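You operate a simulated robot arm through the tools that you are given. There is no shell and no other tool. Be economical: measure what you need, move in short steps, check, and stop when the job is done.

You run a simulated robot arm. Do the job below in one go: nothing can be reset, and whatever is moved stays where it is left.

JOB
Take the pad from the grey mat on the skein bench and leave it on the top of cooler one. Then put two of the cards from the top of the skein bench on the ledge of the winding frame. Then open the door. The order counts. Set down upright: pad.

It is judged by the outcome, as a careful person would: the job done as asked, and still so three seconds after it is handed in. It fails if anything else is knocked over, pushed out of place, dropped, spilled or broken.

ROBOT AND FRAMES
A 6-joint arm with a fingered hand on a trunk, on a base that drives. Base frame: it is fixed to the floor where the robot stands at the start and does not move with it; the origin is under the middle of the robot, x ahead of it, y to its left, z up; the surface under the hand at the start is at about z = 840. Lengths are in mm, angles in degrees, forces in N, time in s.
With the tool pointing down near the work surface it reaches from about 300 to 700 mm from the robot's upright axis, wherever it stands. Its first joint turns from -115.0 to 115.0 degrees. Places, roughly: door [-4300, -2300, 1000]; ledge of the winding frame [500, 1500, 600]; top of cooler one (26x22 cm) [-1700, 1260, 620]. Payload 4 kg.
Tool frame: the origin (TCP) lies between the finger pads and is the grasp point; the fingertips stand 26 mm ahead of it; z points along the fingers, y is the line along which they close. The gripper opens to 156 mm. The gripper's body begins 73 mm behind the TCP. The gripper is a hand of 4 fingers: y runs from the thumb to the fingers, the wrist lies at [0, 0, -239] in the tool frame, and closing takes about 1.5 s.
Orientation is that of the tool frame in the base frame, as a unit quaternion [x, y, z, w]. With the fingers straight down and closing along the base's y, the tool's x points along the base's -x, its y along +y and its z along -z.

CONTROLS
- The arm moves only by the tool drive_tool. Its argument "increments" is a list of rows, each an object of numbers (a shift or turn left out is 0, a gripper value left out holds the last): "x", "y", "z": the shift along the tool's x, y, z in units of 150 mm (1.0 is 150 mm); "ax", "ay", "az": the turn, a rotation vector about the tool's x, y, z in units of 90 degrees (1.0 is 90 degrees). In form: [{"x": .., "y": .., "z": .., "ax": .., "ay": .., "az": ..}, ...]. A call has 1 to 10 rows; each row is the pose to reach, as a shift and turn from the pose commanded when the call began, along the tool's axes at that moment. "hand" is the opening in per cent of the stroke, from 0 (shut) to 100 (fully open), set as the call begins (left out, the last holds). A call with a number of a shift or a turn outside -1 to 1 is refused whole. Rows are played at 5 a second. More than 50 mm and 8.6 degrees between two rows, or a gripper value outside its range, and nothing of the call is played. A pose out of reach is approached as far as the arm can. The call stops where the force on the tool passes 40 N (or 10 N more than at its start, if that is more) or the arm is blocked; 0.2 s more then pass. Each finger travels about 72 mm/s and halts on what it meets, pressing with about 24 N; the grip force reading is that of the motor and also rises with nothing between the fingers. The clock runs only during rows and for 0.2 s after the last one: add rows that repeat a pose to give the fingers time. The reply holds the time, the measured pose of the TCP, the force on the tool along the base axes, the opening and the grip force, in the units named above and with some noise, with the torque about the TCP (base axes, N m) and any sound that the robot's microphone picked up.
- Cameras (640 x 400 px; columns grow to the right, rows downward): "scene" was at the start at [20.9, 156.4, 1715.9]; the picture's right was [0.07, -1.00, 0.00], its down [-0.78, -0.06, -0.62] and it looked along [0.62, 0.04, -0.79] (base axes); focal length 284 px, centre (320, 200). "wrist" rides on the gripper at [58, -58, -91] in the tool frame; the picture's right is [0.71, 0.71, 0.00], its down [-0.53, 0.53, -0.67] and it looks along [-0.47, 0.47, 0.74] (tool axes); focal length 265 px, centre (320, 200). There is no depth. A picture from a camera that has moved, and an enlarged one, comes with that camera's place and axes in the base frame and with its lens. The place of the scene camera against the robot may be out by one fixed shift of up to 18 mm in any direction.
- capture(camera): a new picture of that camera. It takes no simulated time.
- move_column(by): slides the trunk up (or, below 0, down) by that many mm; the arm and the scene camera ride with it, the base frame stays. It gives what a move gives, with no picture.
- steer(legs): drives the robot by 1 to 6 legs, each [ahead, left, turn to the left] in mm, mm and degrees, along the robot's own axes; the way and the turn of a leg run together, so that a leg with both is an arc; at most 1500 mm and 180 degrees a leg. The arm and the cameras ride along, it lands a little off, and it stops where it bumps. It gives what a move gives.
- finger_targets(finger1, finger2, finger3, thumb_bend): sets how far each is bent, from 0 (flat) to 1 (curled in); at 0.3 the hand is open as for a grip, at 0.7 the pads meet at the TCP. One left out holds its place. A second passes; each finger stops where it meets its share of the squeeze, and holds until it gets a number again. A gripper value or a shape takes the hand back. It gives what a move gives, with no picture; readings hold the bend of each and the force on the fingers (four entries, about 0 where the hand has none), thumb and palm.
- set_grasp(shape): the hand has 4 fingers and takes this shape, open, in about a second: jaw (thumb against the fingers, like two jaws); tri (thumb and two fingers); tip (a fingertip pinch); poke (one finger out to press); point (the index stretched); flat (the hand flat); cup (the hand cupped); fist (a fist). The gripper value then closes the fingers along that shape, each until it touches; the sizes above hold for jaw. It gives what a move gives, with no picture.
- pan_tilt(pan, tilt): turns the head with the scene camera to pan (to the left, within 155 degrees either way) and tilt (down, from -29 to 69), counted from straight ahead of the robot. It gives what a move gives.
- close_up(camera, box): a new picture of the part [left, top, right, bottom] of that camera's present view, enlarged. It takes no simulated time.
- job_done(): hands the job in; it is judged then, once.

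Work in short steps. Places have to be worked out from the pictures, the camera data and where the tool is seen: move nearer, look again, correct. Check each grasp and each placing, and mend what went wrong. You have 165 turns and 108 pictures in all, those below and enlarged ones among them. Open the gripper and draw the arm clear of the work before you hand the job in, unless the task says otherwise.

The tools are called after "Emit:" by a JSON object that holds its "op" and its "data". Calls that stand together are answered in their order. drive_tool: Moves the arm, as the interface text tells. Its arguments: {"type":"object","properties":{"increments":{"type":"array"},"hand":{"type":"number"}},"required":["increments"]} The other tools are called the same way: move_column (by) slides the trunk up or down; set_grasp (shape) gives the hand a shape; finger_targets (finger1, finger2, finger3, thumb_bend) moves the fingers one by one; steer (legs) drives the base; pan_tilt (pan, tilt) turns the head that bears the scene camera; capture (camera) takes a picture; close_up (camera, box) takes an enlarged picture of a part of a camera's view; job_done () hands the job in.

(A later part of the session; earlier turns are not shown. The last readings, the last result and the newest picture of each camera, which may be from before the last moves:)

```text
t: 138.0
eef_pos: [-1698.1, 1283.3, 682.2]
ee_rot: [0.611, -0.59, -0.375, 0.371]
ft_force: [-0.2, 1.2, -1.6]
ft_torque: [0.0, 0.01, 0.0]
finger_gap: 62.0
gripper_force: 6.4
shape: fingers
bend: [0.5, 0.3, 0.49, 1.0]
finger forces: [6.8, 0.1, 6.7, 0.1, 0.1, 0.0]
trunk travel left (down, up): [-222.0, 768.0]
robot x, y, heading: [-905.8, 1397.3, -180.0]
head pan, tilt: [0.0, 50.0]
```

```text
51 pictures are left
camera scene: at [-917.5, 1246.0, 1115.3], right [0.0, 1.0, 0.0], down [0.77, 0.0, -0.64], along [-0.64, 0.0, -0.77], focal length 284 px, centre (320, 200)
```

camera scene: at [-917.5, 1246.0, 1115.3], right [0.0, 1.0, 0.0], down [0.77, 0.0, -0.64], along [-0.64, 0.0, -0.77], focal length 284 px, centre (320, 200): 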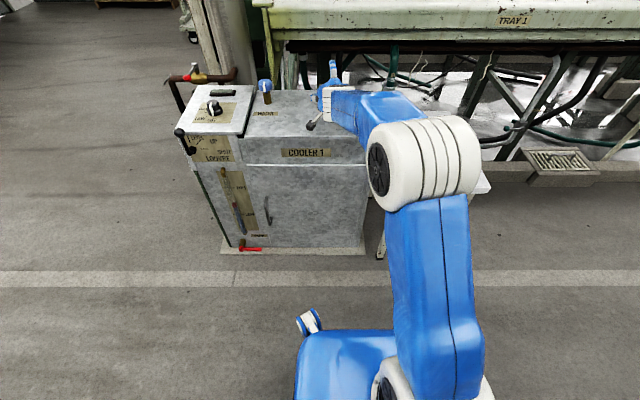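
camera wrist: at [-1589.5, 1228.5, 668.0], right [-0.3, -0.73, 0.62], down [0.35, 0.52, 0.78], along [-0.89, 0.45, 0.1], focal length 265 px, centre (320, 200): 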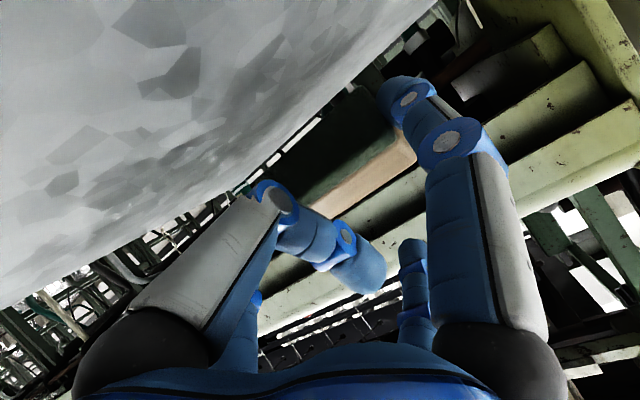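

Clear. Creep down further.

Emit:
{"op": "move_column", "data": {"by": -12}}

Emit:
{"op": "move_column", "data": {"by": -5}}

Emit:
{"op": "close_up", "data": {"camera": "wrist", "box": [220, 60, 440, 240]}}

```text
t: 138.6
eef_pos: [-1697.5, 1282.7, 669.1]
ee_rot: [0.611, -0.591, -0.374, 0.371]
ft_force: [0.2, -0.5, -1.2]
ft_torque: [-0.02, 0.0, 0.0]
finger_gap: 62.2
gripper_force: 7.0
shape: fingers
bend: [0.5, 0.3, 0.49, 1.0]
finger forces: [6.8, 0.1, 6.8, 0.0, 0.0, 0.0]
trunk travel left (down, up): [-210.0, 780.0]
robot x, y, heading: [-909.1, 1397.6, -179.8]
head pan, tilt: [0.0, 50.0]
```

```text
t: 139.2
eef_pos: [-1698.5, 1283.5, 663.7]
ee_rot: [0.612, -0.591, -0.374, 0.371]
ft_force: [0.4, 0.3, -0.8]
ft_torque: [0.0, 0.0, 0.0]
finger_gap: 61.9
gripper_force: 7.1
shape: fingers
bend: [0.5, 0.3, 0.49, 1.0]
finger forces: [6.6, 0.0, 6.7, 0.0, 0.0, 0.0]
trunk travel left (down, up): [-205.0, 785.0]
robot x, y, heading: [-906.7, 1397.7, -180.0]
head pan, tilt: [0.0, 50.0]
```

```text
2.22 times, centred on (330, 150) of wrist
camera zoom: at [-1589.5, 1228.5, 650.9], right [-0.3, -0.73, 0.62], down [0.35, 0.52, 0.78], along [-0.89, 0.45, 0.1], focal length 590 px, centre (298, 311)
```

zoom: 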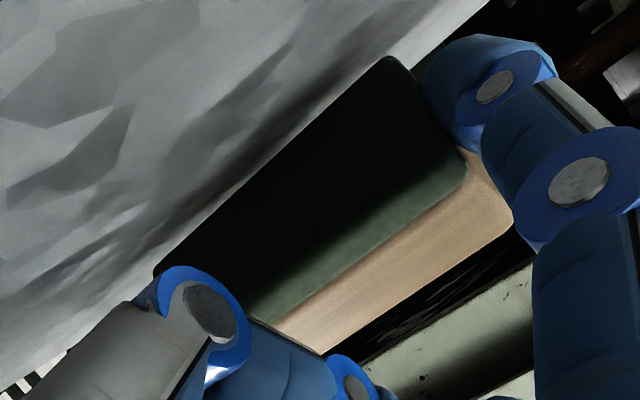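

Still not touching; go 3 mm steps.

Emit:
{"op": "move_column", "data": {"by": -4}}

Emit:
{"op": "move_column", "data": {"by": -3}}

```text
t: 139.7
eef_pos: [-1697.1, 1282.7, 659.0]
ee_rot: [0.611, -0.591, -0.375, 0.371]
ft_force: [-0.2, -0.1, 0.2]
ft_torque: [-0.04, 0.0, 0.02]
finger_gap: 61.6
gripper_force: 7.0
shape: fingers
bend: [0.5, 0.3, 0.49, 1.0]
finger forces: [6.6, 0.0, 6.8, 0.1, 0.0, 0.0]
trunk travel left (down, up): [-201.0, 789.0]
robot x, y, heading: [-911.1, 1397.6, -180.0]
head pan, tilt: [0.0, 50.0]
```

```text
t: 140.2
eef_pos: [-1697.6, 1283.2, 659.0]
ee_rot: [0.611, -0.589, -0.375, 0.372]
ft_force: [1.1, 0.3, 3.2]
ft_torque: [-0.03, 0.03, -0.01]
finger_gap: 61.2
gripper_force: 6.9
shape: fingers
bend: [0.5, 0.3, 0.49, 1.0]
finger forces: [6.7, 0.1, 6.9, 0.0, 0.1, 0.0]
trunk travel left (down, up): [-198.0, 792.0]
robot x, y, heading: [-909.8, 1396.0, -179.9]
head pan, tilt: [0.0, 50.0]
```

Contact (3 N) at a steep tilt. Release.

Emit:
{"op": "finger_targets", "data": {"finger1": 0.3, "finger3": 0.3}}

Emit:
{"op": "capture", "data": {"camera": "wrist"}}

```text
t: 141.2
eef_pos: [-1699.0, 1282.8, 656.7]
ee_rot: [0.611, -0.59, -0.375, 0.371]
ft_force: [0.4, 0.0, -0.3]
ft_torque: [-0.02, 0.0, 0.01]
finger_gap: 86.0
gripper_force: 0.0
shape: fingers
bend: [0.3, 0.3, 0.3, 1.0]
finger forces: [0.1, 0.0, 0.0, 0.0, 0.0, 0.0]
trunk travel left (down, up): [-198.0, 792.0]
robot x, y, heading: [-908.3, 1403.9, -180.0]
head pan, tilt: [0.0, 50.0]
```

```text
49 pictures are left
camera wrist: at [-1589.5, 1228.4, 644.0], right [-0.3, -0.73, 0.62], down [0.35, 0.52, 0.78], along [-0.89, 0.45, 0.1], focal length 265 px, centre (320, 200)
```

wrist: 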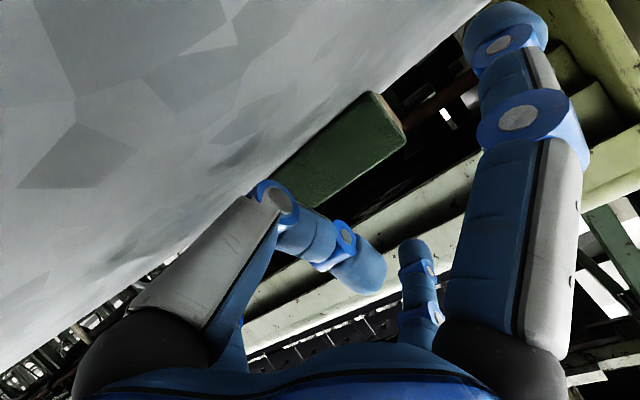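

Hard to tell from this low angle; raise and look from above.

Emit:
{"op": "move_column", "data": {"by": 130}}

Emit:
{"op": "drive_tool", "data": {"increments": [{"ax": 0.08}, {"ax": 0.16}, {"ax": 0.24}, {"ax": 0.32}, {"ax": 0.38}]}}

Emit:
{"op": "close_up", "data": {"camera": "wrist", "box": [160, 0, 440, 200]}}

Emit:
{"op": "close_up", "data": {"camera": "scene", "box": [160, 60, 400, 210]}}

```text
t: 142.8
eef_pos: [-1698.7, 1283.4, 787.7]
ee_rot: [0.612, -0.59, -0.375, 0.37]
ft_force: [-0.3, 0.0, -0.7]
ft_torque: [-0.02, 0.0, 0.01]
finger_gap: 85.8
gripper_force: 0.0
shape: fingers
bend: [0.3, 0.3, 0.3, 1.0]
finger forces: [0.0, 0.0, 0.1, 0.0, 0.0, 0.0]
trunk travel left (down, up): [-328.0, 662.0]
robot x, y, heading: [-908.3, 1396.8, -179.7]
head pan, tilt: [0.0, 50.0]
```

```text
t: 144.0
eef_pos: [-1697.8, 1283.6, 784.0]
ee_rot: [0.694, -0.674, -0.183, 0.174]
ft_force: [0.3, -0.1, -0.4]
ft_torque: [-0.01, 0.01, 0.04]
finger_gap: 85.8
gripper_force: 0.0
shape: fingers
bend: [0.3, 0.3, 0.3, 1.0]
finger forces: [0.1, 0.1, 0.0, 0.0, 0.0, 0.0]
out of reach, approached as far as the arm can: row 1
trunk travel left (down, up): [-328.0, 662.0]
robot x, y, heading: [-903.9, 1396.9, -180.0]
head pan, tilt: [0.0, 50.0]
```

```text
2.00 times, centred on (300, 100) of wrist
camera zoom: at [-1602.2, 1226.9, 834.3], right [-0.6, -0.73, 0.33], down [-0.15, 0.51, 0.85], along [-0.79, 0.46, -0.41], focal length 531 px, centre (360, 400)
```

zoom: 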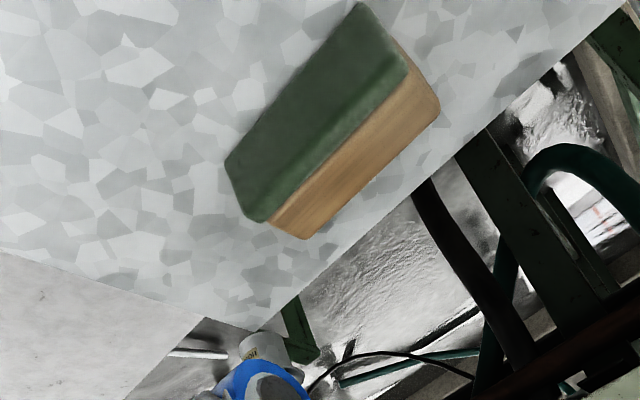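

```text
2.67 times, centred on (280, 135) of scene
camera zoom: at [-918.2, 1245.9, 1221.2], right [0.0, 1.0, 0.0], down [0.77, 0.0, -0.64], along [-0.64, 0.0, -0.77], focal length 758 px, centre (427, 373)
```

zoom: 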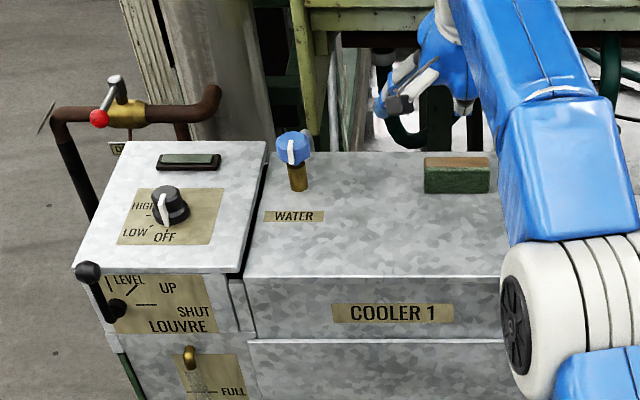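

The pad is still felt-toward-robot. The fingertips had been holding it near its bottom edge; I'll grip ~15 mm higher next time so pressing on the edge rolls it over. First retract, come forward, untilt.

Emit:
{"op": "drive_tool", "data": {"increments": [{"y": -0.22, "z": -0.12}, {"y": -0.44, "z": -0.24}, {"y": -0.66, "z": -0.36}, {"y": -0.88, "z": -0.49}]}}

Emit:
{"op": "steer", "data": {"legs": [[150, 0, 0]]}}

Emit:
{"op": "drive_tool", "data": {"increments": [{"ax": 0.08}, {"ax": 0.16}, {"ax": 0.24}, {"ax": 0.325}]}}

Emit:
{"op": "capture", "data": {"camera": "wrist"}}

```text
t: 145.0
eef_pos: [-1543.8, 1286.4, 788.1]
ee_rot: [0.693, -0.675, -0.185, 0.175]
ft_force: [0.1, 0.6, 0.8]
ft_torque: [-0.01, 0.02, 0.0]
finger_gap: 85.7
gripper_force: 0.1
shape: fingers
bend: [0.3, 0.3, 0.3, 1.0]
finger forces: [0.1, 0.0, 0.0, 0.1, 0.0, 0.1]
trunk travel left (down, up): [-328.0, 662.0]
robot x, y, heading: [-907.2, 1393.6, -179.6]
head pan, tilt: [0.0, 50.0]
```

```text
t: 147.5
eef_pos: [-1693.2, 1286.2, 788.1]
ee_rot: [0.694, -0.674, -0.182, 0.175]
ft_force: [0.3, 0.1, -0.6]
ft_torque: [0.01, -0.01, 0.0]
finger_gap: 86.1
gripper_force: 0.3
shape: fingers
bend: [0.3, 0.3, 0.3, 1.0]
finger forces: [0.0, 0.0, 0.0, 0.1, 0.0, 0.0]
trunk travel left (down, up): [-328.0, 662.0]
robot x, y, heading: [-1059.1, 1399.4, -180.0]
head pan, tilt: [0.0, 50.0]
```

```text
t: 148.5
eef_pos: [-1692.2, 1285.7, 787.4]
ee_rot: [0.715, -0.699, -0.006, -0.007]
ft_force: [-0.9, -0.1, 1.1]
ft_torque: [0.02, 0.0, 0.01]
finger_gap: 86.0
gripper_force: 0.1
shape: fingers
bend: [0.3, 0.3, 0.3, 1.0]
finger forces: [0.0, 0.0, 0.1, 0.0, 0.1, 0.1]
trunk travel left (down, up): [-328.0, 662.0]
robot x, y, heading: [-1059.6, 1398.7, -180.0]
head pan, tilt: [0.0, 50.0]
```

```text
46 pictures are left
camera wrist: at [-1633.2, 1228.5, 877.0], right [-0.69, -0.72, -0.01], down [-0.54, 0.5, 0.68], along [-0.48, 0.48, -0.74], focal length 265 px, centre (320, 200)
```

wrist: 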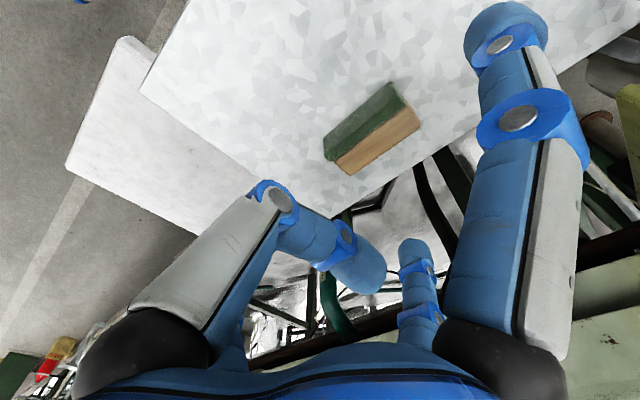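

Pad boundary at x≈−1743, y≈1282, yaw 5.6°. Align and descend to z≈690 (higher grip), then pinch.

Emit:
{"op": "drive_tool", "data": {"increments": [{"y": 0.17, "x": 0.02, "az": -0.048, "ay": 0.012}, {"y": 0.34, "x": 0.025, "az": -0.048, "ay": 0.012}, {"y": 0.34, "x": 0.025, "z": 0.3, "az": -0.048, "ay": 0.012}, {"y": 0.34, "x": 0.025, "z": 0.6, "az": -0.048, "ay": 0.012}, {"y": 0.34, "x": 0.025, "z": 0.64, "az": -0.048, "ay": 0.012}]}}

Emit:
{"op": "finger_targets", "data": {"finger1": 0.7, "finger3": 0.7}}

Emit:
{"op": "capture", "data": {"camera": "wrist"}}

```text
t: 149.7
eef_pos: [-1748.3, 1281.5, 693.4]
ee_rot: [0.741, -0.671, -0.001, -0.001]
ft_force: [0.5, -0.1, -0.7]
ft_torque: [0.0, -0.04, 0.03]
finger_gap: 85.7
gripper_force: 0.1
shape: fingers
bend: [0.3, 0.3, 0.3, 1.0]
finger forces: [0.1, 0.0, 0.1, 0.0, 0.1, 0.1]
out of reach, approached as far as the arm can: row 2, 3, 4, 5
trunk travel left (down, up): [-328.0, 662.0]
robot x, y, heading: [-1059.6, 1402.3, -180.0]
head pan, tilt: [0.0, 50.0]
```

```text
t: 150.7
eef_pos: [-1749.4, 1279.7, 693.6]
ee_rot: [0.741, -0.672, 0.0, -0.002]
ft_force: [-0.1, -0.2, 0.2]
ft_torque: [-0.01, 0.02, 0.05]
finger_gap: 39.2
gripper_force: 0.1
shape: fingers
bend: [0.7, 0.3, 0.7, 1.0]
finger forces: [0.0, 0.1, 0.0, 0.0, 0.1, 0.0]
trunk travel left (down, up): [-328.0, 662.0]
robot x, y, heading: [-1059.0, 1396.7, -179.9]
head pan, tilt: [0.0, 50.0]
```

```text
45 pictures are left
camera wrist: at [-1685.5, 1229.6, 785.1], right [-0.63, -0.77, 0.0], down [-0.58, 0.47, 0.67], along [-0.52, 0.42, -0.74], focal length 265 px, centre (320, 200)
```

wrist: 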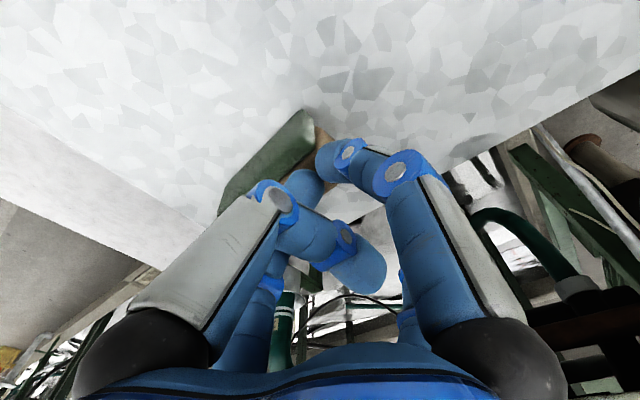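

Too high — the fingers closed above it. Reopen, lower 12 mm, pinch again.

Emit:
{"op": "finger_targets", "data": {"finger1": 0.3, "finger3": 0.3}}

Emit:
{"op": "drive_tool", "data": {"increments": [{"z": 0.04}, {"z": 0.08}]}}

Emit:
{"op": "finger_targets", "data": {"finger1": 0.7, "finger3": 0.7}}

```text
t: 151.7
eef_pos: [-1749.2, 1281.1, 694.1]
ee_rot: [0.742, -0.671, -0.001, -0.001]
ft_force: [-0.2, 0.5, 0.8]
ft_torque: [-0.03, -0.01, 0.02]
finger_gap: 85.8
gripper_force: 0.0
shape: fingers
bend: [0.3, 0.3, 0.3, 1.0]
finger forces: [0.1, 0.0, 0.0, 0.0, 0.0, 0.0]
trunk travel left (down, up): [-328.0, 662.0]
robot x, y, heading: [-1058.5, 1396.2, -180.1]
head pan, tilt: [0.0, 50.0]
```

```text
t: 152.3
eef_pos: [-1753.2, 1280.0, 682.9]
ee_rot: [0.742, -0.671, 0.0, 0.0]
ft_force: [0.1, 1.0, 0.0]
ft_torque: [0.01, 0.03, 0.03]
finger_gap: 86.1
gripper_force: 0.3
shape: fingers
bend: [0.3, 0.3, 0.3, 1.0]
finger forces: [0.0, 0.1, 0.0, 0.0, 0.1, 0.0]
out of reach, approached as far as the arm can: row 2
trunk travel left (down, up): [-328.0, 662.0]
robot x, y, heading: [-1058.5, 1398.8, -180.0]
head pan, tilt: [0.0, 50.0]
```

```text
t: 153.3
eef_pos: [-1751.1, 1280.0, 683.6]
ee_rot: [0.741, -0.672, -0.001, -0.001]
ft_force: [-0.6, -0.8, -0.6]
ft_torque: [0.0, -0.01, 0.01]
finger_gap: 62.5
gripper_force: 6.6
shape: fingers
bend: [0.49, 0.3, 0.5, 1.0]
finger forces: [6.8, 0.1, 6.5, 0.0, 0.0, 0.1]
trunk travel left (down, up): [-328.0, 662.0]
robot x, y, heading: [-1058.5, 1398.1, -179.7]
head pan, tilt: [0.0, 50.0]
```

Held near the top edge. Lift high, back off, then tilt to ~63° while extending.

Emit:
{"op": "drive_tool", "data": {"increments": [{"z": -0.2}, {"z": -0.45}, {"z": -0.75}, {"z": -1.0}]}}

Emit:
{"op": "steer", "data": {"legs": [[-150, 0, 0]]}}

Emit:
{"op": "drive_tool", "data": {"increments": [{"ax": -0.09}, {"ax": -0.18}, {"ax": -0.27, "y": 0.1}, {"ax": -0.36, "y": 0.2}, {"ax": -0.45, "y": 0.35, "z": -0.1}, {"ax": -0.54, "y": 0.5, "z": -0.2}, {"ax": -0.62, "y": 0.6, "z": -0.3}, {"ax": -0.7, "y": 0.6, "z": -0.4}, {"ax": -0.76, "y": 0.6, "z": -0.4}]}}

Emit:
{"op": "capture", "data": {"camera": "wrist"}}

```text
t: 154.3
eef_pos: [-1718.0, 1288.2, 795.9]
ee_rot: [0.741, -0.672, -0.001, 0.001]
ft_force: [-0.3, -0.5, -0.9]
ft_torque: [-0.01, -0.04, 0.0]
finger_gap: 62.4
gripper_force: 6.9
shape: fingers
bend: [0.49, 0.3, 0.5, 1.0]
finger forces: [6.6, 0.0, 6.6, 0.0, 0.0, 0.0]
out of reach, approached as far as the arm can: row 2, 3, 4
trunk travel left (down, up): [-328.0, 662.0]
robot x, y, heading: [-1055.5, 1397.6, -179.8]
head pan, tilt: [0.0, 50.0]
```

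```text
t: 156.9
eef_pos: [-1566.4, 1287.8, 795.9]
ee_rot: [0.742, -0.671, -0.002, 0.001]
ft_force: [0.2, -0.6, -0.6]
ft_torque: [0.02, 0.05, 0.0]
finger_gap: 62.1
gripper_force: 6.3
shape: fingers
bend: [0.49, 0.3, 0.5, 1.0]
finger forces: [6.5, 0.0, 6.6, 0.0, 0.0, 0.0]
trunk travel left (down, up): [-328.0, 662.0]
robot x, y, heading: [-905.3, 1397.6, -179.8]
head pan, tilt: [0.0, 50.0]
```

```text
t: 158.9
eef_pos: [-1655.1, 1281.3, 858.0]
ee_rot: [0.62, -0.566, -0.369, 0.399]
ft_force: [0.0, 1.2, -1.3]
ft_torque: [0.02, -0.01, 0.0]
finger_gap: 62.3
gripper_force: 6.3
shape: fingers
bend: [0.49, 0.3, 0.5, 1.0]
finger forces: [6.5, 0.1, 6.4, 0.0, 0.0, 0.0]
out of reach, approached as far as the arm can: row 9
trunk travel left (down, up): [-328.0, 662.0]
robot x, y, heading: [-902.6, 1398.6, -179.8]
head pan, tilt: [0.0, 50.0]
```

```text
44 pictures are left
camera wrist: at [-1543.8, 1233.7, 841.1], right [-0.23, -0.73, 0.64], down [0.35, 0.55, 0.76], along [-0.91, 0.39, 0.13], focal length 265 px, centre (320, 200)
```

wrist: 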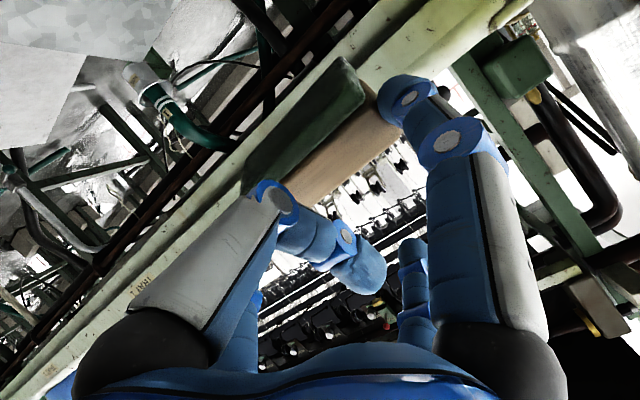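

66° tilt with the pad gripped high. Lower with the trunk to near contact.

Emit:
{"op": "move_column", "data": {"by": -183}}

Emit:
{"op": "move_column", "data": {"by": -6}}

Emit:
{"op": "move_column", "data": {"by": -5}}

Emit:
{"op": "capture", "data": {"camera": "wrist"}}

```text
t: 160.9
eef_pos: [-1654.9, 1280.1, 674.0]
ee_rot: [0.62, -0.567, -0.369, 0.398]
ft_force: [-0.1, 0.1, 0.0]
ft_torque: [-0.07, 0.0, 0.03]
finger_gap: 61.9
gripper_force: 6.7
shape: fingers
bend: [0.49, 0.3, 0.5, 1.0]
finger forces: [6.7, 0.1, 7.0, 0.1, 0.0, 0.0]
trunk travel left (down, up): [-145.0, 845.0]
robot x, y, heading: [-904.1, 1397.6, -179.7]
head pan, tilt: [0.0, 50.0]
```

```text
t: 161.5
eef_pos: [-1655.2, 1282.1, 670.2]
ee_rot: [0.62, -0.566, -0.37, 0.399]
ft_force: [3.0, 0.9, 6.3]
ft_torque: [-0.09, 0.12, -0.03]
finger_gap: 60.4
gripper_force: 7.3
shape: fingers
bend: [0.49, 0.3, 0.5, 1.0]
finger forces: [6.8, 0.1, 7.8, 0.0, 0.1, 0.1]
trunk travel left (down, up): [-139.0, 851.0]
robot x, y, heading: [-903.1, 1396.4, -179.9]
head pan, tilt: [0.0, 50.0]
```

```text
t: 162.0
eef_pos: [-1655.2, 1282.6, 662.7]
ee_rot: [0.621, -0.566, -0.369, 0.397]
ft_force: [0.3, 0.8, 0.7]
ft_torque: [-0.09, 0.08, 0.03]
finger_gap: 61.6
gripper_force: 6.6
shape: fingers
bend: [0.49, 0.3, 0.5, 1.0]
finger forces: [6.8, 0.0, 6.8, 0.0, 0.0, 0.0]
trunk travel left (down, up): [-134.0, 856.0]
robot x, y, heading: [-902.6, 1395.9, -179.8]
head pan, tilt: [0.0, 50.0]
```

```text
43 pictures are left
camera wrist: at [-1544.2, 1234.1, 645.6], right [-0.23, -0.73, 0.64], down [0.35, 0.55, 0.76], along [-0.91, 0.4, 0.13], focal length 265 px, centre (320, 200)
```

wrist: 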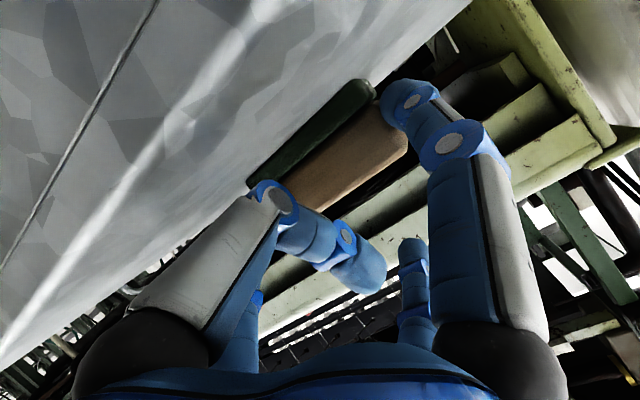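

It rolled the right way: the felt is now almost flat on the top. Press 3 mm more and release.

Emit:
{"op": "move_column", "data": {"by": -4}}

Emit:
{"op": "finger_targets", "data": {"finger1": 0.3, "finger3": 0.3}}

Emit:
{"op": "move_column", "data": {"by": 140}}

Emit:
{"op": "capture", "data": {"camera": "scene"}}

```text
t: 162.5
eef_pos: [-1655.5, 1281.2, 659.2]
ee_rot: [0.62, -0.566, -0.369, 0.398]
ft_force: [2.1, 0.3, 3.8]
ft_torque: [-0.03, 0.07, 0.02]
finger_gap: 61.0
gripper_force: 6.9
shape: fingers
bend: [0.49, 0.3, 0.5, 1.0]
finger forces: [6.9, 0.0, 7.0, 0.1, 0.0, 0.0]
trunk travel left (down, up): [-130.0, 860.0]
robot x, y, heading: [-906.2, 1396.8, -179.5]
head pan, tilt: [0.0, 50.0]
```

```text
t: 163.5
eef_pos: [-1655.9, 1281.6, 659.2]
ee_rot: [0.62, -0.567, -0.369, 0.397]
ft_force: [0.1, 0.4, -0.4]
ft_torque: [-0.01, 0.02, 0.03]
finger_gap: 85.9
gripper_force: 0.1
shape: fingers
bend: [0.3, 0.3, 0.3, 1.0]
finger forces: [0.1, 0.0, 0.0, 0.1, 0.0, 0.0]
trunk travel left (down, up): [-130.0, 860.0]
robot x, y, heading: [-901.9, 1395.6, -179.8]
head pan, tilt: [0.0, 50.0]
```

```text
t: 165.2
eef_pos: [-1656.1, 1281.9, 798.2]
ee_rot: [0.62, -0.567, -0.369, 0.397]
ft_force: [0.5, -0.5, -0.3]
ft_torque: [-0.02, 0.0, 0.0]
finger_gap: 85.7
gripper_force: 0.0
shape: fingers
bend: [0.3, 0.3, 0.3, 1.0]
finger forces: [0.1, 0.1, 0.0, 0.0, 0.1, 0.0]
trunk travel left (down, up): [-270.0, 720.0]
robot x, y, heading: [-903.5, 1395.5, -179.9]
head pan, tilt: [0.0, 50.0]
```

```text
42 pictures are left
camera scene: at [-912.8, 1246.1, 1163.2], right [0.0, 1.0, 0.0], down [0.77, 0.0, -0.64], along [-0.64, 0.0, -0.77], focal length 284 px, centre (320, 200)
```

scene: 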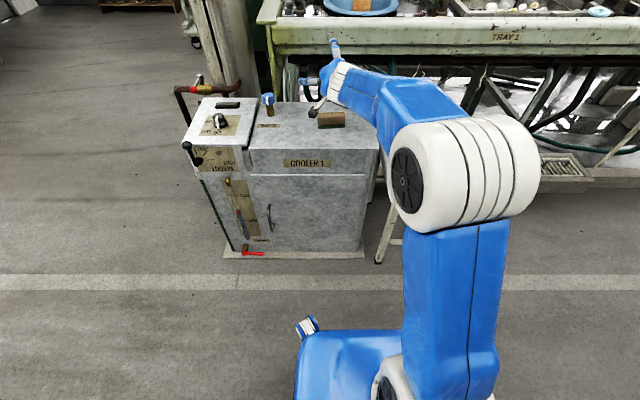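

Emit:
{"op": "close_up", "data": {"camera": "scene", "box": [240, 70, 400, 170]}}

```text
4.00 times, centred on (320, 120) of scene
camera zoom: at [-912.8, 1246.1, 1163.2], right [0.0, 1.0, 0.0], down [0.77, 0.0, -0.64], along [-0.64, 0.0, -0.77], focal length 1138 px, centre (320, 520)
```

zoom: 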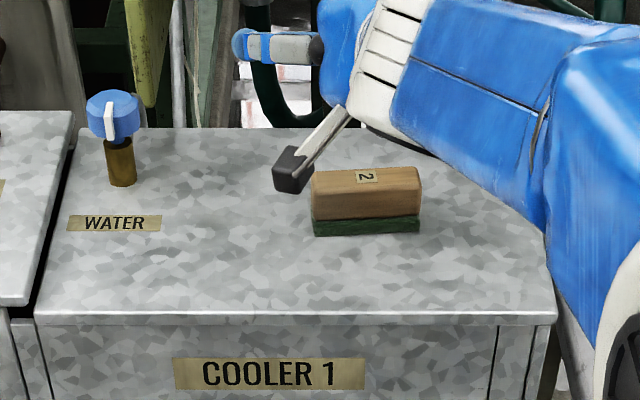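

The pad stands felt‑down, label up, on cooler one. Now back away, bring the arm to vertical, and reopen the hand to jaw.

Emit:
{"op": "steer", "data": {"legs": [[-350, 0, 0]]}}

Emit:
{"op": "drive_tool", "data": {"increments": [{"y": -0.1, "z": -0.25}, {"y": -0.2, "z": -0.5, "ax": 0.09}, {"y": -0.3, "z": -0.75, "ax": 0.18}, {"y": -0.38, "z": -0.98, "ax": 0.27}, {"y": -0.38, "z": -0.98, "ax": 0.36}, {"y": -0.38, "z": -0.98, "ax": 0.45}, {"y": -0.38, "z": -0.98, "ax": 0.54}, {"y": -0.38, "z": -0.98, "ax": 0.63}, {"y": -0.38, "z": -0.98, "ax": 0.72}], "hand": 100}}

Emit:
{"op": "set_grasp", "data": {"shape": "tip"}}

Emit:
{"op": "capture", "data": {"camera": "wrist"}}

```text
t: 170.2
eef_pos: [-1305.6, 1285.2, 798.6]
ee_rot: [0.62, -0.567, -0.369, 0.397]
ft_force: [0.9, 0.4, -0.1]
ft_torque: [-0.01, -0.01, 0.02]
finger_gap: 86.0
gripper_force: 0.1
shape: fingers
bend: [0.3, 0.3, 0.3, 1.0]
finger forces: [0.1, 0.0, 0.1, 0.0, 0.1, 0.0]
trunk travel left (down, up): [-270.0, 720.0]
robot x, y, heading: [-553.6, 1398.6, -180.1]
head pan, tilt: [0.0, 50.0]
```

```text
t: 172.2
eef_pos: [-1149.1, 1298.1, 805.7]
ee_rot: [0.736, -0.677, -0.007, 0.002]
ft_force: [0.0, 0.0, 0.3]
ft_torque: [0.0, 0.02, 0.0]
finger_gap: 155.8
gripper_force: 0.1
shape: jaw
bend: [0.3, 0.3, 0.3, 0.3]
finger forces: [0.1, 0.0, 0.1, 0.0, 0.1, 0.0]
trunk travel left (down, up): [-270.0, 720.0]
robot x, y, heading: [-552.2, 1401.3, -179.9]
head pan, tilt: [0.0, 50.0]
```

```text
t: 173.1
eef_pos: [-1149.6, 1297.5, 806.7]
ee_rot: [0.736, -0.677, -0.008, 0.004]
ft_force: [0.4, -0.4, 0.3]
ft_torque: [0.03, -0.03, -0.03]
finger_gap: 156.2
gripper_force: 0.0
shape: tip
bend: [0.12, 0.3, 0.12, 0.3]
finger forces: [0.0, 0.0, 0.0, 0.1, 0.0, 0.0]
trunk travel left (down, up): [-270.0, 720.0]
robot x, y, heading: [-555.5, 1397.8, -179.9]
head pan, tilt: [0.0, 50.0]
```

```text
40 pictures are left
camera wrist: at [-1085.2, 1245.1, 896.6], right [-0.65, -0.76, 0.01], down [-0.56, 0.48, 0.68], along [-0.52, 0.44, -0.73], focal length 265 px, centre (320, 200)
```

wrist: 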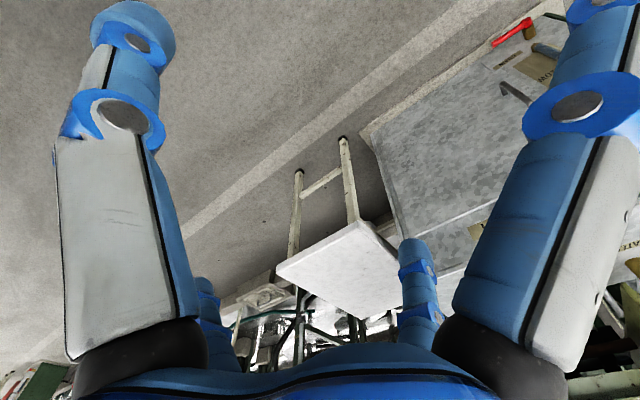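

"Tip" opens thumb and finger 2 with the others splayed. Raise the trunk and drive back to the skein bench, in line with the card rack (y≈60).

Emit:
{"op": "move_column", "data": {"by": 500}}

Emit:
{"op": "steer", "data": {"legs": [[0, 0, 180], [0, -1335, 0], [350, 0, 0]]}}

```text
refused: 500 is not a number from -400 to 400
```

```text
t: 213.0
eef_pos: [310.2, 213.1, 813.5]
ee_rot: [0.655, 0.755, -0.004, 0.002]
ft_force: [-35.4, -4.4, 7.2]
ft_torque: [0.21, -1.12, 0.04]
finger_gap: 156.1
gripper_force: 0.0
shape: tip
bend: [0.12, 0.47, 0.12, 0.3]
finger forces: [0.1, 35.9, 0.0, 0.1, 0.0, 0.0]
trunk travel left (down, up): [-270.0, 720.0]
robot x, y, heading: [-271.9, 79.8, 3.5]
head pan, tilt: [0.0, 50.0]
stopped in leg 3: the force on the tool passed its limit at 50 N (the readings are from after the stop); the commanded pose is now the measured one
```

The column move was refused and the low hand touched the bench edge. Back off straight away and check.

Emit:
{"op": "steer", "data": {"legs": [[-250, 0, 0]]}}

Emit:
{"op": "move_column", "data": {"by": 395}}

Emit:
{"op": "move_column", "data": {"by": 150}}

Emit:
{"op": "steer", "data": {"legs": [[0, 0, -3.5], [250, 0, 0]]}}

Emit:
{"op": "capture", "data": {"camera": "scene"}}

```text
t: 216.7
eef_pos: [69.7, 198.1, 809.6]
ee_rot: [0.656, 0.755, -0.005, 0.002]
ft_force: [0.8, -0.1, -0.7]
ft_torque: [0.0, 0.03, 0.03]
finger_gap: 155.7
gripper_force: 0.0
shape: tip
bend: [0.12, 0.3, 0.12, 0.3]
finger forces: [0.1, 0.1, 0.0, 0.0, 0.1, 0.0]
trunk travel left (down, up): [-270.0, 720.0]
robot x, y, heading: [-522.7, 65.0, 3.4]
head pan, tilt: [0.0, 50.0]
```

```text
t: 220.5
eef_pos: [70.5, 198.2, 1204.4]
ee_rot: [0.655, 0.756, -0.003, 0.002]
ft_force: [-0.4, 0.3, 0.6]
ft_torque: [0.01, 0.02, -0.03]
finger_gap: 155.8
gripper_force: 0.1
shape: tip
bend: [0.12, 0.3, 0.12, 0.3]
finger forces: [0.1, 0.0, 0.0, 0.0, 0.0, 0.1]
trunk travel left (down, up): [-665.0, 325.0]
robot x, y, heading: [-517.9, 64.6, 3.5]
head pan, tilt: [0.0, 50.0]
```

```text
t: 222.3
eef_pos: [72.0, 199.2, 1352.6]
ee_rot: [0.656, 0.755, -0.004, 0.001]
ft_force: [0.0, 0.7, -0.1]
ft_torque: [0.01, 0.0, -0.01]
finger_gap: 155.8
gripper_force: 0.2
shape: tip
bend: [0.12, 0.3, 0.12, 0.3]
finger forces: [0.0, 0.0, 0.0, 0.1, 0.0, 0.0]
trunk travel left (down, up): [-815.0, 175.0]
robot x, y, heading: [-516.2, 63.9, 3.5]
head pan, tilt: [0.0, 50.0]
```

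```text
t: 226.7
eef_pos: [322.4, 159.5, 1354.0]
ee_rot: [0.679, 0.734, -0.003, 0.003]
ft_force: [0.1, -0.1, 0.2]
ft_torque: [-0.02, 0.01, -0.02]
finger_gap: 155.8
gripper_force: 0.0
shape: tip
bend: [0.12, 0.3, 0.12, 0.3]
finger forces: [0.0, 0.0, 0.1, 0.0, 0.1, 0.0]
trunk travel left (down, up): [-815.0, 175.0]
robot x, y, heading: [-269.4, 64.6, -0.5]
head pan, tilt: [0.0, 50.0]
```

```text
39 pictures are left
camera scene: at [-248.5, 213.4, 1708.4], right [-0.01, -1.0, 0.0], down [-0.77, 0.0, -0.64], along [0.64, 0.0, -0.77], focal length 284 px, centre (320, 200)
```

scene: 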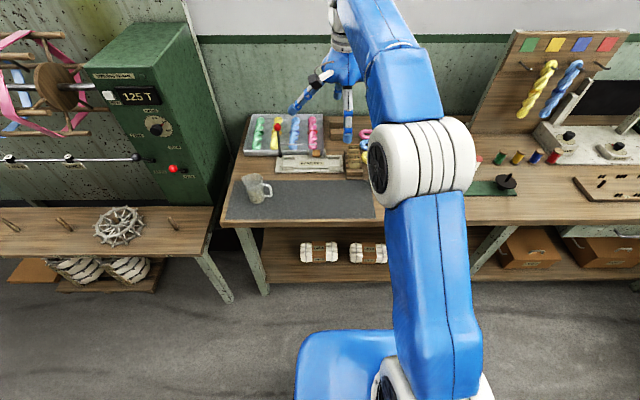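

All is in place. Drive forward to the bench with the arm high, then move over the card rack and look.

Emit:
{"op": "steer", "data": {"legs": [[270, -10, 0.5]]}}

Emit:
{"op": "drive_tool", "data": {"increments": [{"x": -0.15, "y": 0.0, "z": 0.2}, {"x": -0.3, "y": 0.0, "z": 0.4}, {"x": -0.45, "y": -0.02, "z": 0.6}, {"x": -0.6, "y": -0.05, "z": 0.8}, {"x": -0.68, "y": -0.05, "z": 1.0}]}}

Emit:
{"op": "capture", "data": {"camera": "wrist"}}

```text
t: 230.7
eef_pos: [591.0, 156.1, 1354.3]
ee_rot: [0.675, 0.738, -0.004, 0.002]
ft_force: [-0.7, 1.3, -0.5]
ft_torque: [-0.01, 0.05, 0.02]
finger_gap: 155.9
gripper_force: 0.0
shape: tip
bend: [0.12, 0.3, 0.12, 0.3]
finger forces: [0.1, 0.0, 0.0, 0.1, 0.0, 0.1]
trunk travel left (down, up): [-815.0, 175.0]
robot x, y, heading: [-6.9, 51.9, 0.2]
head pan, tilt: [0.0, 50.0]
```

```text
t: 231.9
eef_pos: [595.3, 52.7, 1204.4]
ee_rot: [0.675, 0.738, -0.003, 0.002]
ft_force: [0.4, -0.3, 0.0]
ft_torque: [0.02, 0.03, -0.02]
finger_gap: 155.8
gripper_force: 0.1
shape: tip
bend: [0.12, 0.3, 0.12, 0.3]
finger forces: [0.0, 0.1, 0.1, 0.0, 0.1, 0.1]
trunk travel left (down, up): [-815.0, 175.0]
robot x, y, heading: [-4.2, 54.8, 0.3]
head pan, tilt: [0.0, 50.0]
```

```text
38 pictures are left
camera wrist: at [531.2, 106.2, 1295.3], right [0.64, 0.77, -0.01], down [0.57, -0.47, 0.67], along [0.51, -0.43, -0.74], focal length 265 px, centre (320, 200)
```

wrist: 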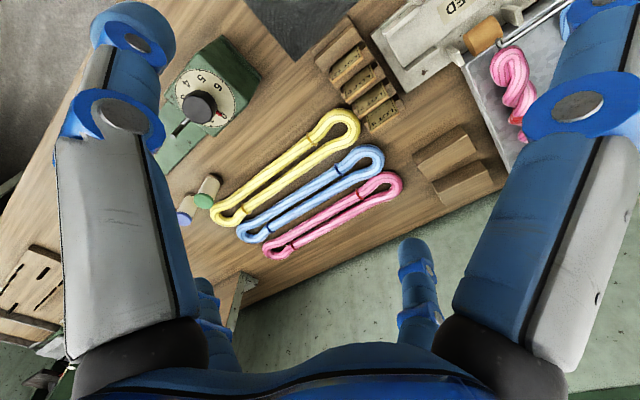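

Emit:
{"op": "close_up", "data": {"camera": "wrist", "box": [290, 10, 450, 150]}}

```text
2.86 times, centred on (370, 80) of wrist
camera zoom: at [531.2, 106.2, 1295.3], right [0.64, 0.77, -0.01], down [0.57, -0.47, 0.67], along [0.51, -0.43, -0.74], focal length 758 px, centre (177, 543)
```

zoom: 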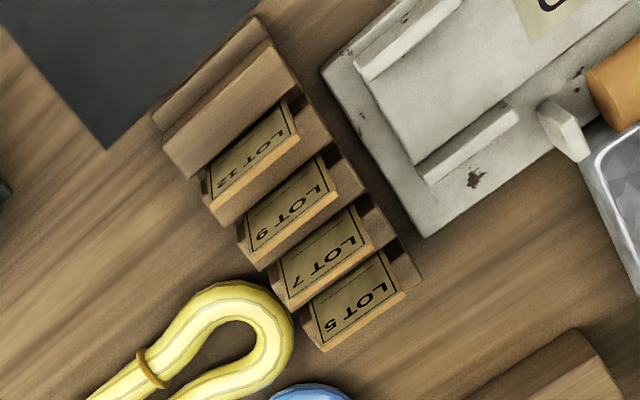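

Cards lean back in a stepped rack; tops near x = 639, 672, 706, 741 at y≈63. Get a frontal look with the scene camera.

Emit:
{"op": "close_up", "data": {"camera": "scene", "box": [300, 150, 420, 240]}}

```text
4.44 times, centred on (360, 195) of scene
camera zoom: at [21.1, 204.9, 1708.2], right [0.01, -1.0, 0.0], down [-0.77, 0.0, -0.64], along [0.64, 0.0, -0.77], focal length 1264 px, centre (142, 222)
```

zoom: 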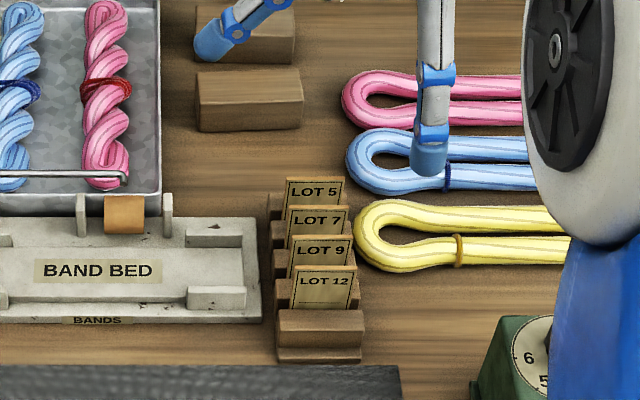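

Card LOT 12's top edge is near (637, 62, ~908), nearly vertical, nothing in front of it. Pre-close the pinch to ~31 mm, square the yaw, and go above it.

Emit:
{"op": "drive_tool", "data": {"increments": [{"x": 0.01, "y": 0.1, "z": 0.2, "az": 0.03}, {"x": 0.02, "y": 0.2, "z": 0.4, "az": 0.057}, {"x": 0.035, "y": 0.284, "z": 0.6, "az": 0.057}, {"x": 0.035, "y": 0.284, "z": 0.8, "az": 0.057}, {"x": 0.035, "y": 0.284, "z": 1.0, "az": 0.057}, {"x": 0.035, "y": 0.284, "z": 1.0, "az": 0.057}, {"x": 0.035, "y": 0.284, "z": 1.0, "az": 0.057}], "hand": 20}}

Emit:
{"op": "drive_tool", "data": {"increments": [{"z": 0.2}, {"z": 0.4}, {"z": 0.6}, {"z": 0.6}]}}

Emit:
{"op": "capture", "data": {"camera": "wrist"}}

Emit:
{"op": "close_up", "data": {"camera": "scene", "box": [300, 150, 420, 240]}}

```text
t: 233.5
eef_pos: [631.3, 61.1, 1056.8]
ee_rot: [0.708, 0.707, -0.002, 0.002]
ft_force: [-0.5, -0.1, 0.3]
ft_torque: [-0.01, 0.03, 0.0]
finger_gap: 31.4
gripper_force: 0.0
shape: tip
bend: [0.12, 0.77, 0.12, 0.7]
finger forces: [0.0, 0.0, 0.0, 0.0, 0.0, 0.0]
trunk travel left (down, up): [-815.0, 175.0]
robot x, y, heading: [-3.4, 55.0, 0.3]
head pan, tilt: [0.0, 50.0]
```

```text
t: 234.5
eef_pos: [631.9, 59.7, 966.3]
ee_rot: [0.707, 0.707, -0.003, 0.002]
ft_force: [0.0, -0.3, 0.2]
ft_torque: [0.0, -0.04, 0.06]
finger_gap: 31.8
gripper_force: 0.0
shape: tip
bend: [0.12, 0.77, 0.12, 0.7]
finger forces: [0.0, 0.1, 0.1, 0.1, 0.0, 0.0]
trunk travel left (down, up): [-815.0, 175.0]
robot x, y, heading: [-4.3, 54.6, 0.3]
head pan, tilt: [0.0, 50.0]
```

```text
35 pictures are left
camera wrist: at [573.7, 118.1, 1057.3], right [0.71, 0.71, -0.01], down [0.53, -0.52, 0.67], along [0.47, -0.48, -0.74], focal length 265 px, centre (320, 200)
```

wrist: 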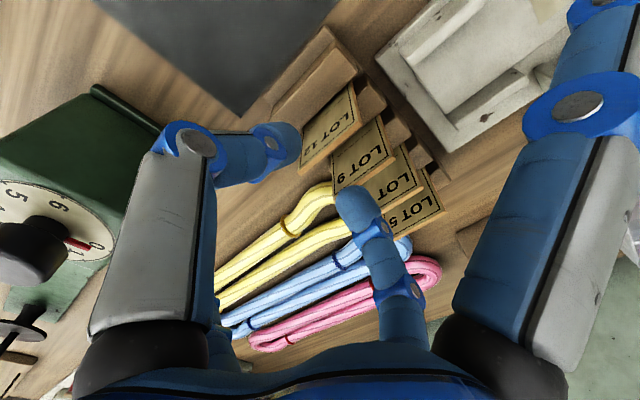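

```text
4.44 times, centred on (360, 195) of scene
camera zoom: at [19.1, 204.7, 1708.3], right [0.01, -1.0, 0.0], down [-0.77, 0.0, -0.64], along [0.64, 0.0, -0.77], focal length 1264 px, centre (142, 222)
```

zoom: 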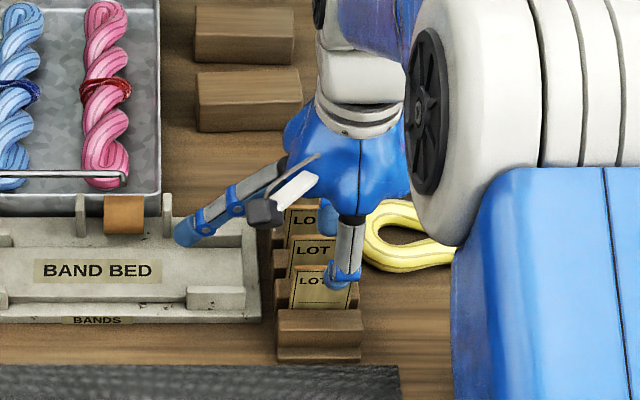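

Finger 2's curled tip would hit LOT 9, so I'll pinch the card by its two side edges instead (along y). Raise, flatten fingers 1/3, and turn the hand 90°.

Emit:
{"op": "drive_tool", "data": {"increments": [{"z": -0.2}, {"z": -0.4, "az": -0.09}, {"z": -0.4, "az": -0.18}, {"z": -0.4, "az": -0.27}, {"z": -0.4, "az": -0.36}, {"z": -0.4, "az": -0.45}, {"z": -0.4, "az": -0.54}, {"z": -0.4, "az": -0.63}, {"z": -0.4, "az": -0.72}, {"z": -0.4, "az": -0.81}], "hand": 100}}

Emit:
{"op": "drive_tool", "data": {"increments": [{"az": -0.09}, {"az": -0.19}]}}

Emit:
{"op": "finger_targets", "data": {"finger1": 0.0, "finger2": 0.4, "finger3": 0.0, "thumb_bend": 0.4}}

Emit:
{"op": "capture", "data": {"camera": "wrist"}}

```text
t: 236.7
eef_pos: [634.3, 59.9, 1025.4]
ee_rot: [0.148, 0.989, -0.004, -0.001]
ft_force: [0.8, 0.2, -0.3]
ft_torque: [-0.02, 0.0, 0.0]
finger_gap: 155.8
gripper_force: 0.1
shape: tip
bend: [0.12, 0.3, 0.12, 0.3]
finger forces: [0.1, 0.0, 0.1, 0.0, 0.0, 0.0]
trunk travel left (down, up): [-815.0, 175.0]
robot x, y, heading: [-3.8, 51.8, -0.0]
head pan, tilt: [0.0, 50.0]
```

```text
refused: row 2 steps farther than a row can; nothing moved
```

```text
t: 237.7
eef_pos: [633.1, 58.5, 1025.2]
ee_rot: [0.149, 0.989, -0.004, 0.0]
ft_force: [-0.4, -0.4, 0.0]
ft_torque: [-0.02, -0.02, 0.0]
finger_gap: 120.1
gripper_force: 0.0
shape: fingers
bend: [0.01, 0.4, 0.01, 0.4]
finger forces: [0.0, 0.0, 0.0, 0.0, 0.0, 0.1]
trunk travel left (down, up): [-815.0, 175.0]
robot x, y, heading: [0.2, 51.3, 0.1]
head pan, tilt: [0.0, 50.0]
```

```text
33 pictures are left
camera wrist: at [560.7, 23.2, 1116.7], right [-0.47, 0.88, -0.01], down [0.66, 0.35, 0.66], along [0.59, 0.31, -0.75], focal length 265 px, centre (320, 200)
```

wrist: 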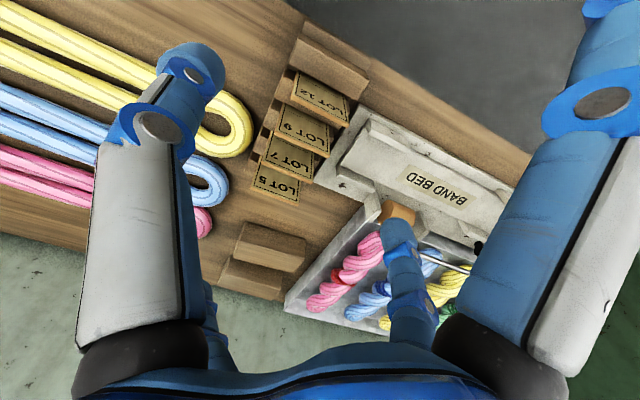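

Finish the turn, move over card LOT 12 (≈641, 61), and lower to z≈960 for a last check.

Emit:
{"op": "drive_tool", "data": {"increments": [{"az": -0.095, "x": -0.046, "y": 0.032, "z": 0.15}, {"az": -0.19, "x": -0.046, "y": 0.032, "z": 0.3}, {"az": -0.19, "x": -0.046, "y": 0.032, "z": 0.43}]}}

Emit:
{"op": "capture", "data": {"camera": "wrist"}}

```text
t: 238.5
eef_pos: [641.5, 62.3, 960.0]
ee_rot: [-0.001, 1.0, -0.004, 0.0]
ft_force: [-0.6, 0.0, -0.4]
ft_torque: [-0.02, -0.02, 0.0]
finger_gap: 120.3
gripper_force: 0.0
shape: fingers
bend: [0.01, 0.4, 0.01, 0.4]
finger forces: [0.0, 0.0, 0.0, 0.0, 0.1, 0.0]
trunk travel left (down, up): [-815.0, 175.0]
robot x, y, heading: [-4.2, 56.0, 0.2]
head pan, tilt: [0.0, 50.0]
```

```text
32 pictures are left
camera wrist: at [583.6, 5.4, 1051.8], right [-0.71, 0.71, 0.0], down [0.53, 0.53, 0.66], along [0.47, 0.47, -0.75], focal length 265 px, centre (320, 200)
```

wrist: 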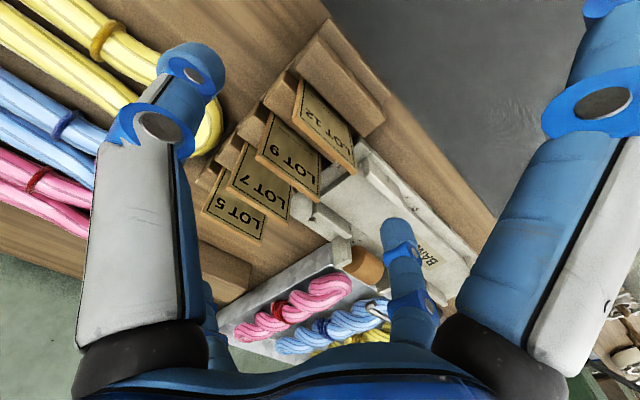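

Card 12 centre ≈ (642, 68). Shift 6 mm in y, descend to z≈913 and pinch its edges.

Emit:
{"op": "drive_tool", "data": {"increments": [{"y": 0.04, "z": 0.1}, {"y": 0.04, "z": 0.2}, {"y": 0.04, "z": 0.31}]}}

Emit:
{"op": "finger_targets", "data": {"finger2": 0.75, "thumb_bend": 0.75}}

Emit:
{"op": "capture", "data": {"camera": "wrist"}}

```text
t: 239.3
eef_pos: [640.4, 68.5, 916.3]
ee_rot: [0.001, 1.0, -0.004, -0.001]
ft_force: [0.4, -0.5, -0.6]
ft_torque: [0.01, -0.02, -0.03]
finger_gap: 120.3
gripper_force: 0.1
shape: fingers
bend: [0.01, 0.4, 0.01, 0.4]
finger forces: [0.1, 0.0, 0.0, 0.0, 0.0, 0.1]
trunk travel left (down, up): [-815.0, 175.0]
robot x, y, heading: [-4.4, 51.6, 0.2]
head pan, tilt: [0.0, 50.0]
```

```text
t: 240.3
eef_pos: [641.3, 69.1, 915.6]
ee_rot: [0.0, 1.0, -0.003, -0.001]
ft_force: [-0.1, 0.9, -0.6]
ft_torque: [0.02, 0.02, 0.01]
finger_gap: 101.3
gripper_force: 0.0
shape: fingers
bend: [0.01, 0.73, 0.01, 0.73]
finger forces: [0.0, 0.0, 0.0, 0.1, 0.0, 0.1]
trunk travel left (down, up): [-815.0, 175.0]
robot x, y, heading: [-2.1, 54.3, 0.4]
head pan, tilt: [0.0, 50.0]
```

```text
31 pictures are left
camera wrist: at [583.0, 12.5, 1007.2], right [-0.71, 0.71, 0.0], down [0.53, 0.53, 0.66], along [0.47, 0.47, -0.75], focal length 265 px, centre (320, 200)
```

wrist: 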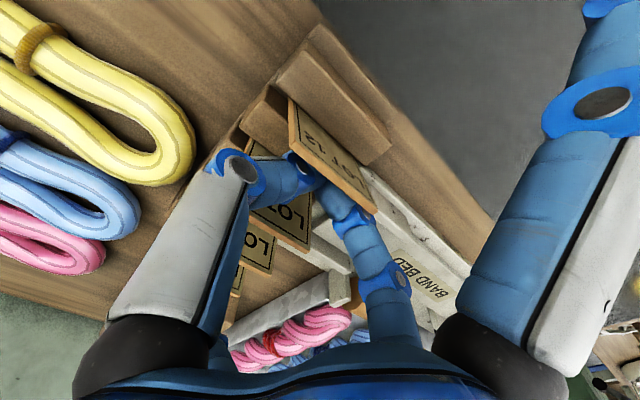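

The fingers closed behind the card: it now sits just in front of them (x≈628). Open, shift 13 mm toward −x, and pinch again.

Emit:
{"op": "finger_targets", "data": {"finger2": 0.38, "thumb_bend": 0.38}}

Emit:
{"op": "drive_tool", "data": {"increments": [{"x": 0.045}, {"x": 0.087}, {"x": 0.087}]}}

Emit:
{"op": "capture", "data": {"camera": "wrist"}}

```text
t: 241.3
eef_pos: [640.9, 68.4, 915.3]
ee_rot: [0.0, 1.0, -0.004, -0.001]
ft_force: [0.9, -0.1, 0.1]
ft_torque: [-0.03, -0.05, -0.02]
finger_gap: 122.0
gripper_force: 0.1
shape: fingers
bend: [0.01, 0.38, 0.01, 0.38]
finger forces: [0.0, 0.0, 0.0, 0.0, 0.0, 0.0]
trunk travel left (down, up): [-815.0, 175.0]
robot x, y, heading: [-5.8, 52.3, 0.4]
head pan, tilt: [0.0, 50.0]
```

```text
t: 242.1
eef_pos: [628.3, 68.7, 913.7]
ee_rot: [-0.001, 1.0, -0.003, -0.001]
ft_force: [-0.2, 0.2, 0.2]
ft_torque: [0.0, 0.02, 0.0]
finger_gap: 122.3
gripper_force: 0.1
shape: fingers
bend: [0.01, 0.38, 0.01, 0.38]
finger forces: [0.0, 0.1, 0.0, 0.2, 0.0, 0.0]
trunk travel left (down, up): [-815.0, 175.0]
robot x, y, heading: [-4.8, 54.1, 0.5]
head pan, tilt: [0.0, 50.0]
```

```text
30 pictures are left
camera wrist: at [570.0, 12.4, 1005.9], right [-0.71, 0.71, 0.0], down [0.53, 0.53, 0.66], along [0.47, 0.47, -0.75], focal length 265 px, centre (320, 200)
```

wrist: 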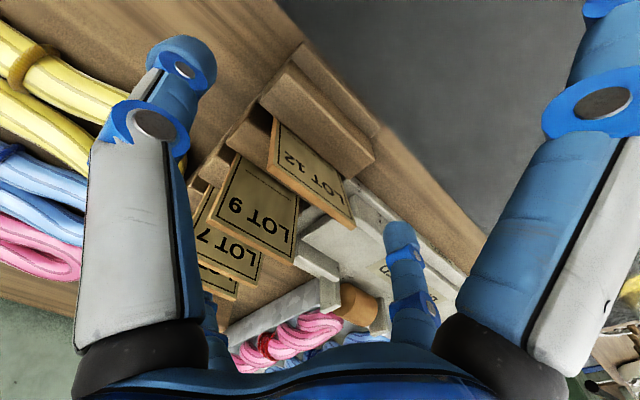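

Card top now ≈ (633, 72, 911); within the finger width. Pinch.

Emit:
{"op": "finger_targets", "data": {"finger2": 0.75, "thumb_bend": 0.75}}

```text
t: 243.1
eef_pos: [628.1, 68.1, 915.1]
ee_rot: [-0.001, 1.0, -0.003, -0.001]
ft_force: [0.3, -0.5, 0.4]
ft_torque: [-0.02, 0.01, -0.02]
finger_gap: 101.2
gripper_force: 0.1
shape: fingers
bend: [0.01, 0.73, 0.01, 0.73]
finger forces: [0.1, 0.0, 0.0, 0.0, 0.1, 0.1]
trunk travel left (down, up): [-815.0, 175.0]
robot x, y, heading: [1.7, 50.9, 0.2]
head pan, tilt: [0.0, 50.0]
```

No contact force again; look where the fingers are relative to the card.

Emit:
{"op": "capture", "data": {"camera": "wrist"}}

```text
29 pictures are left
camera wrist: at [570.0, 12.4, 1006.0], right [-0.71, 0.71, 0.0], down [0.53, 0.53, 0.66], along [0.47, 0.47, -0.75], focal length 265 px, centre (320, 200)
```

wrist: 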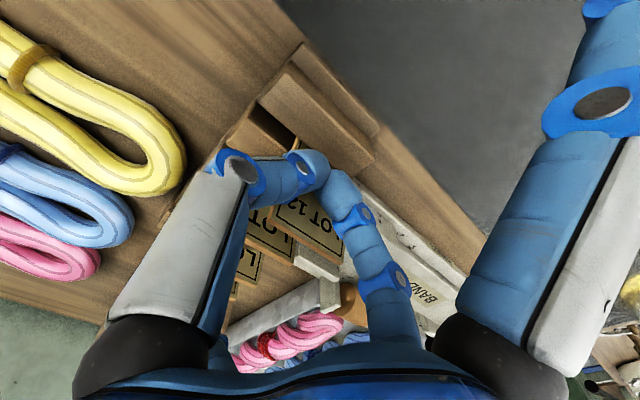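

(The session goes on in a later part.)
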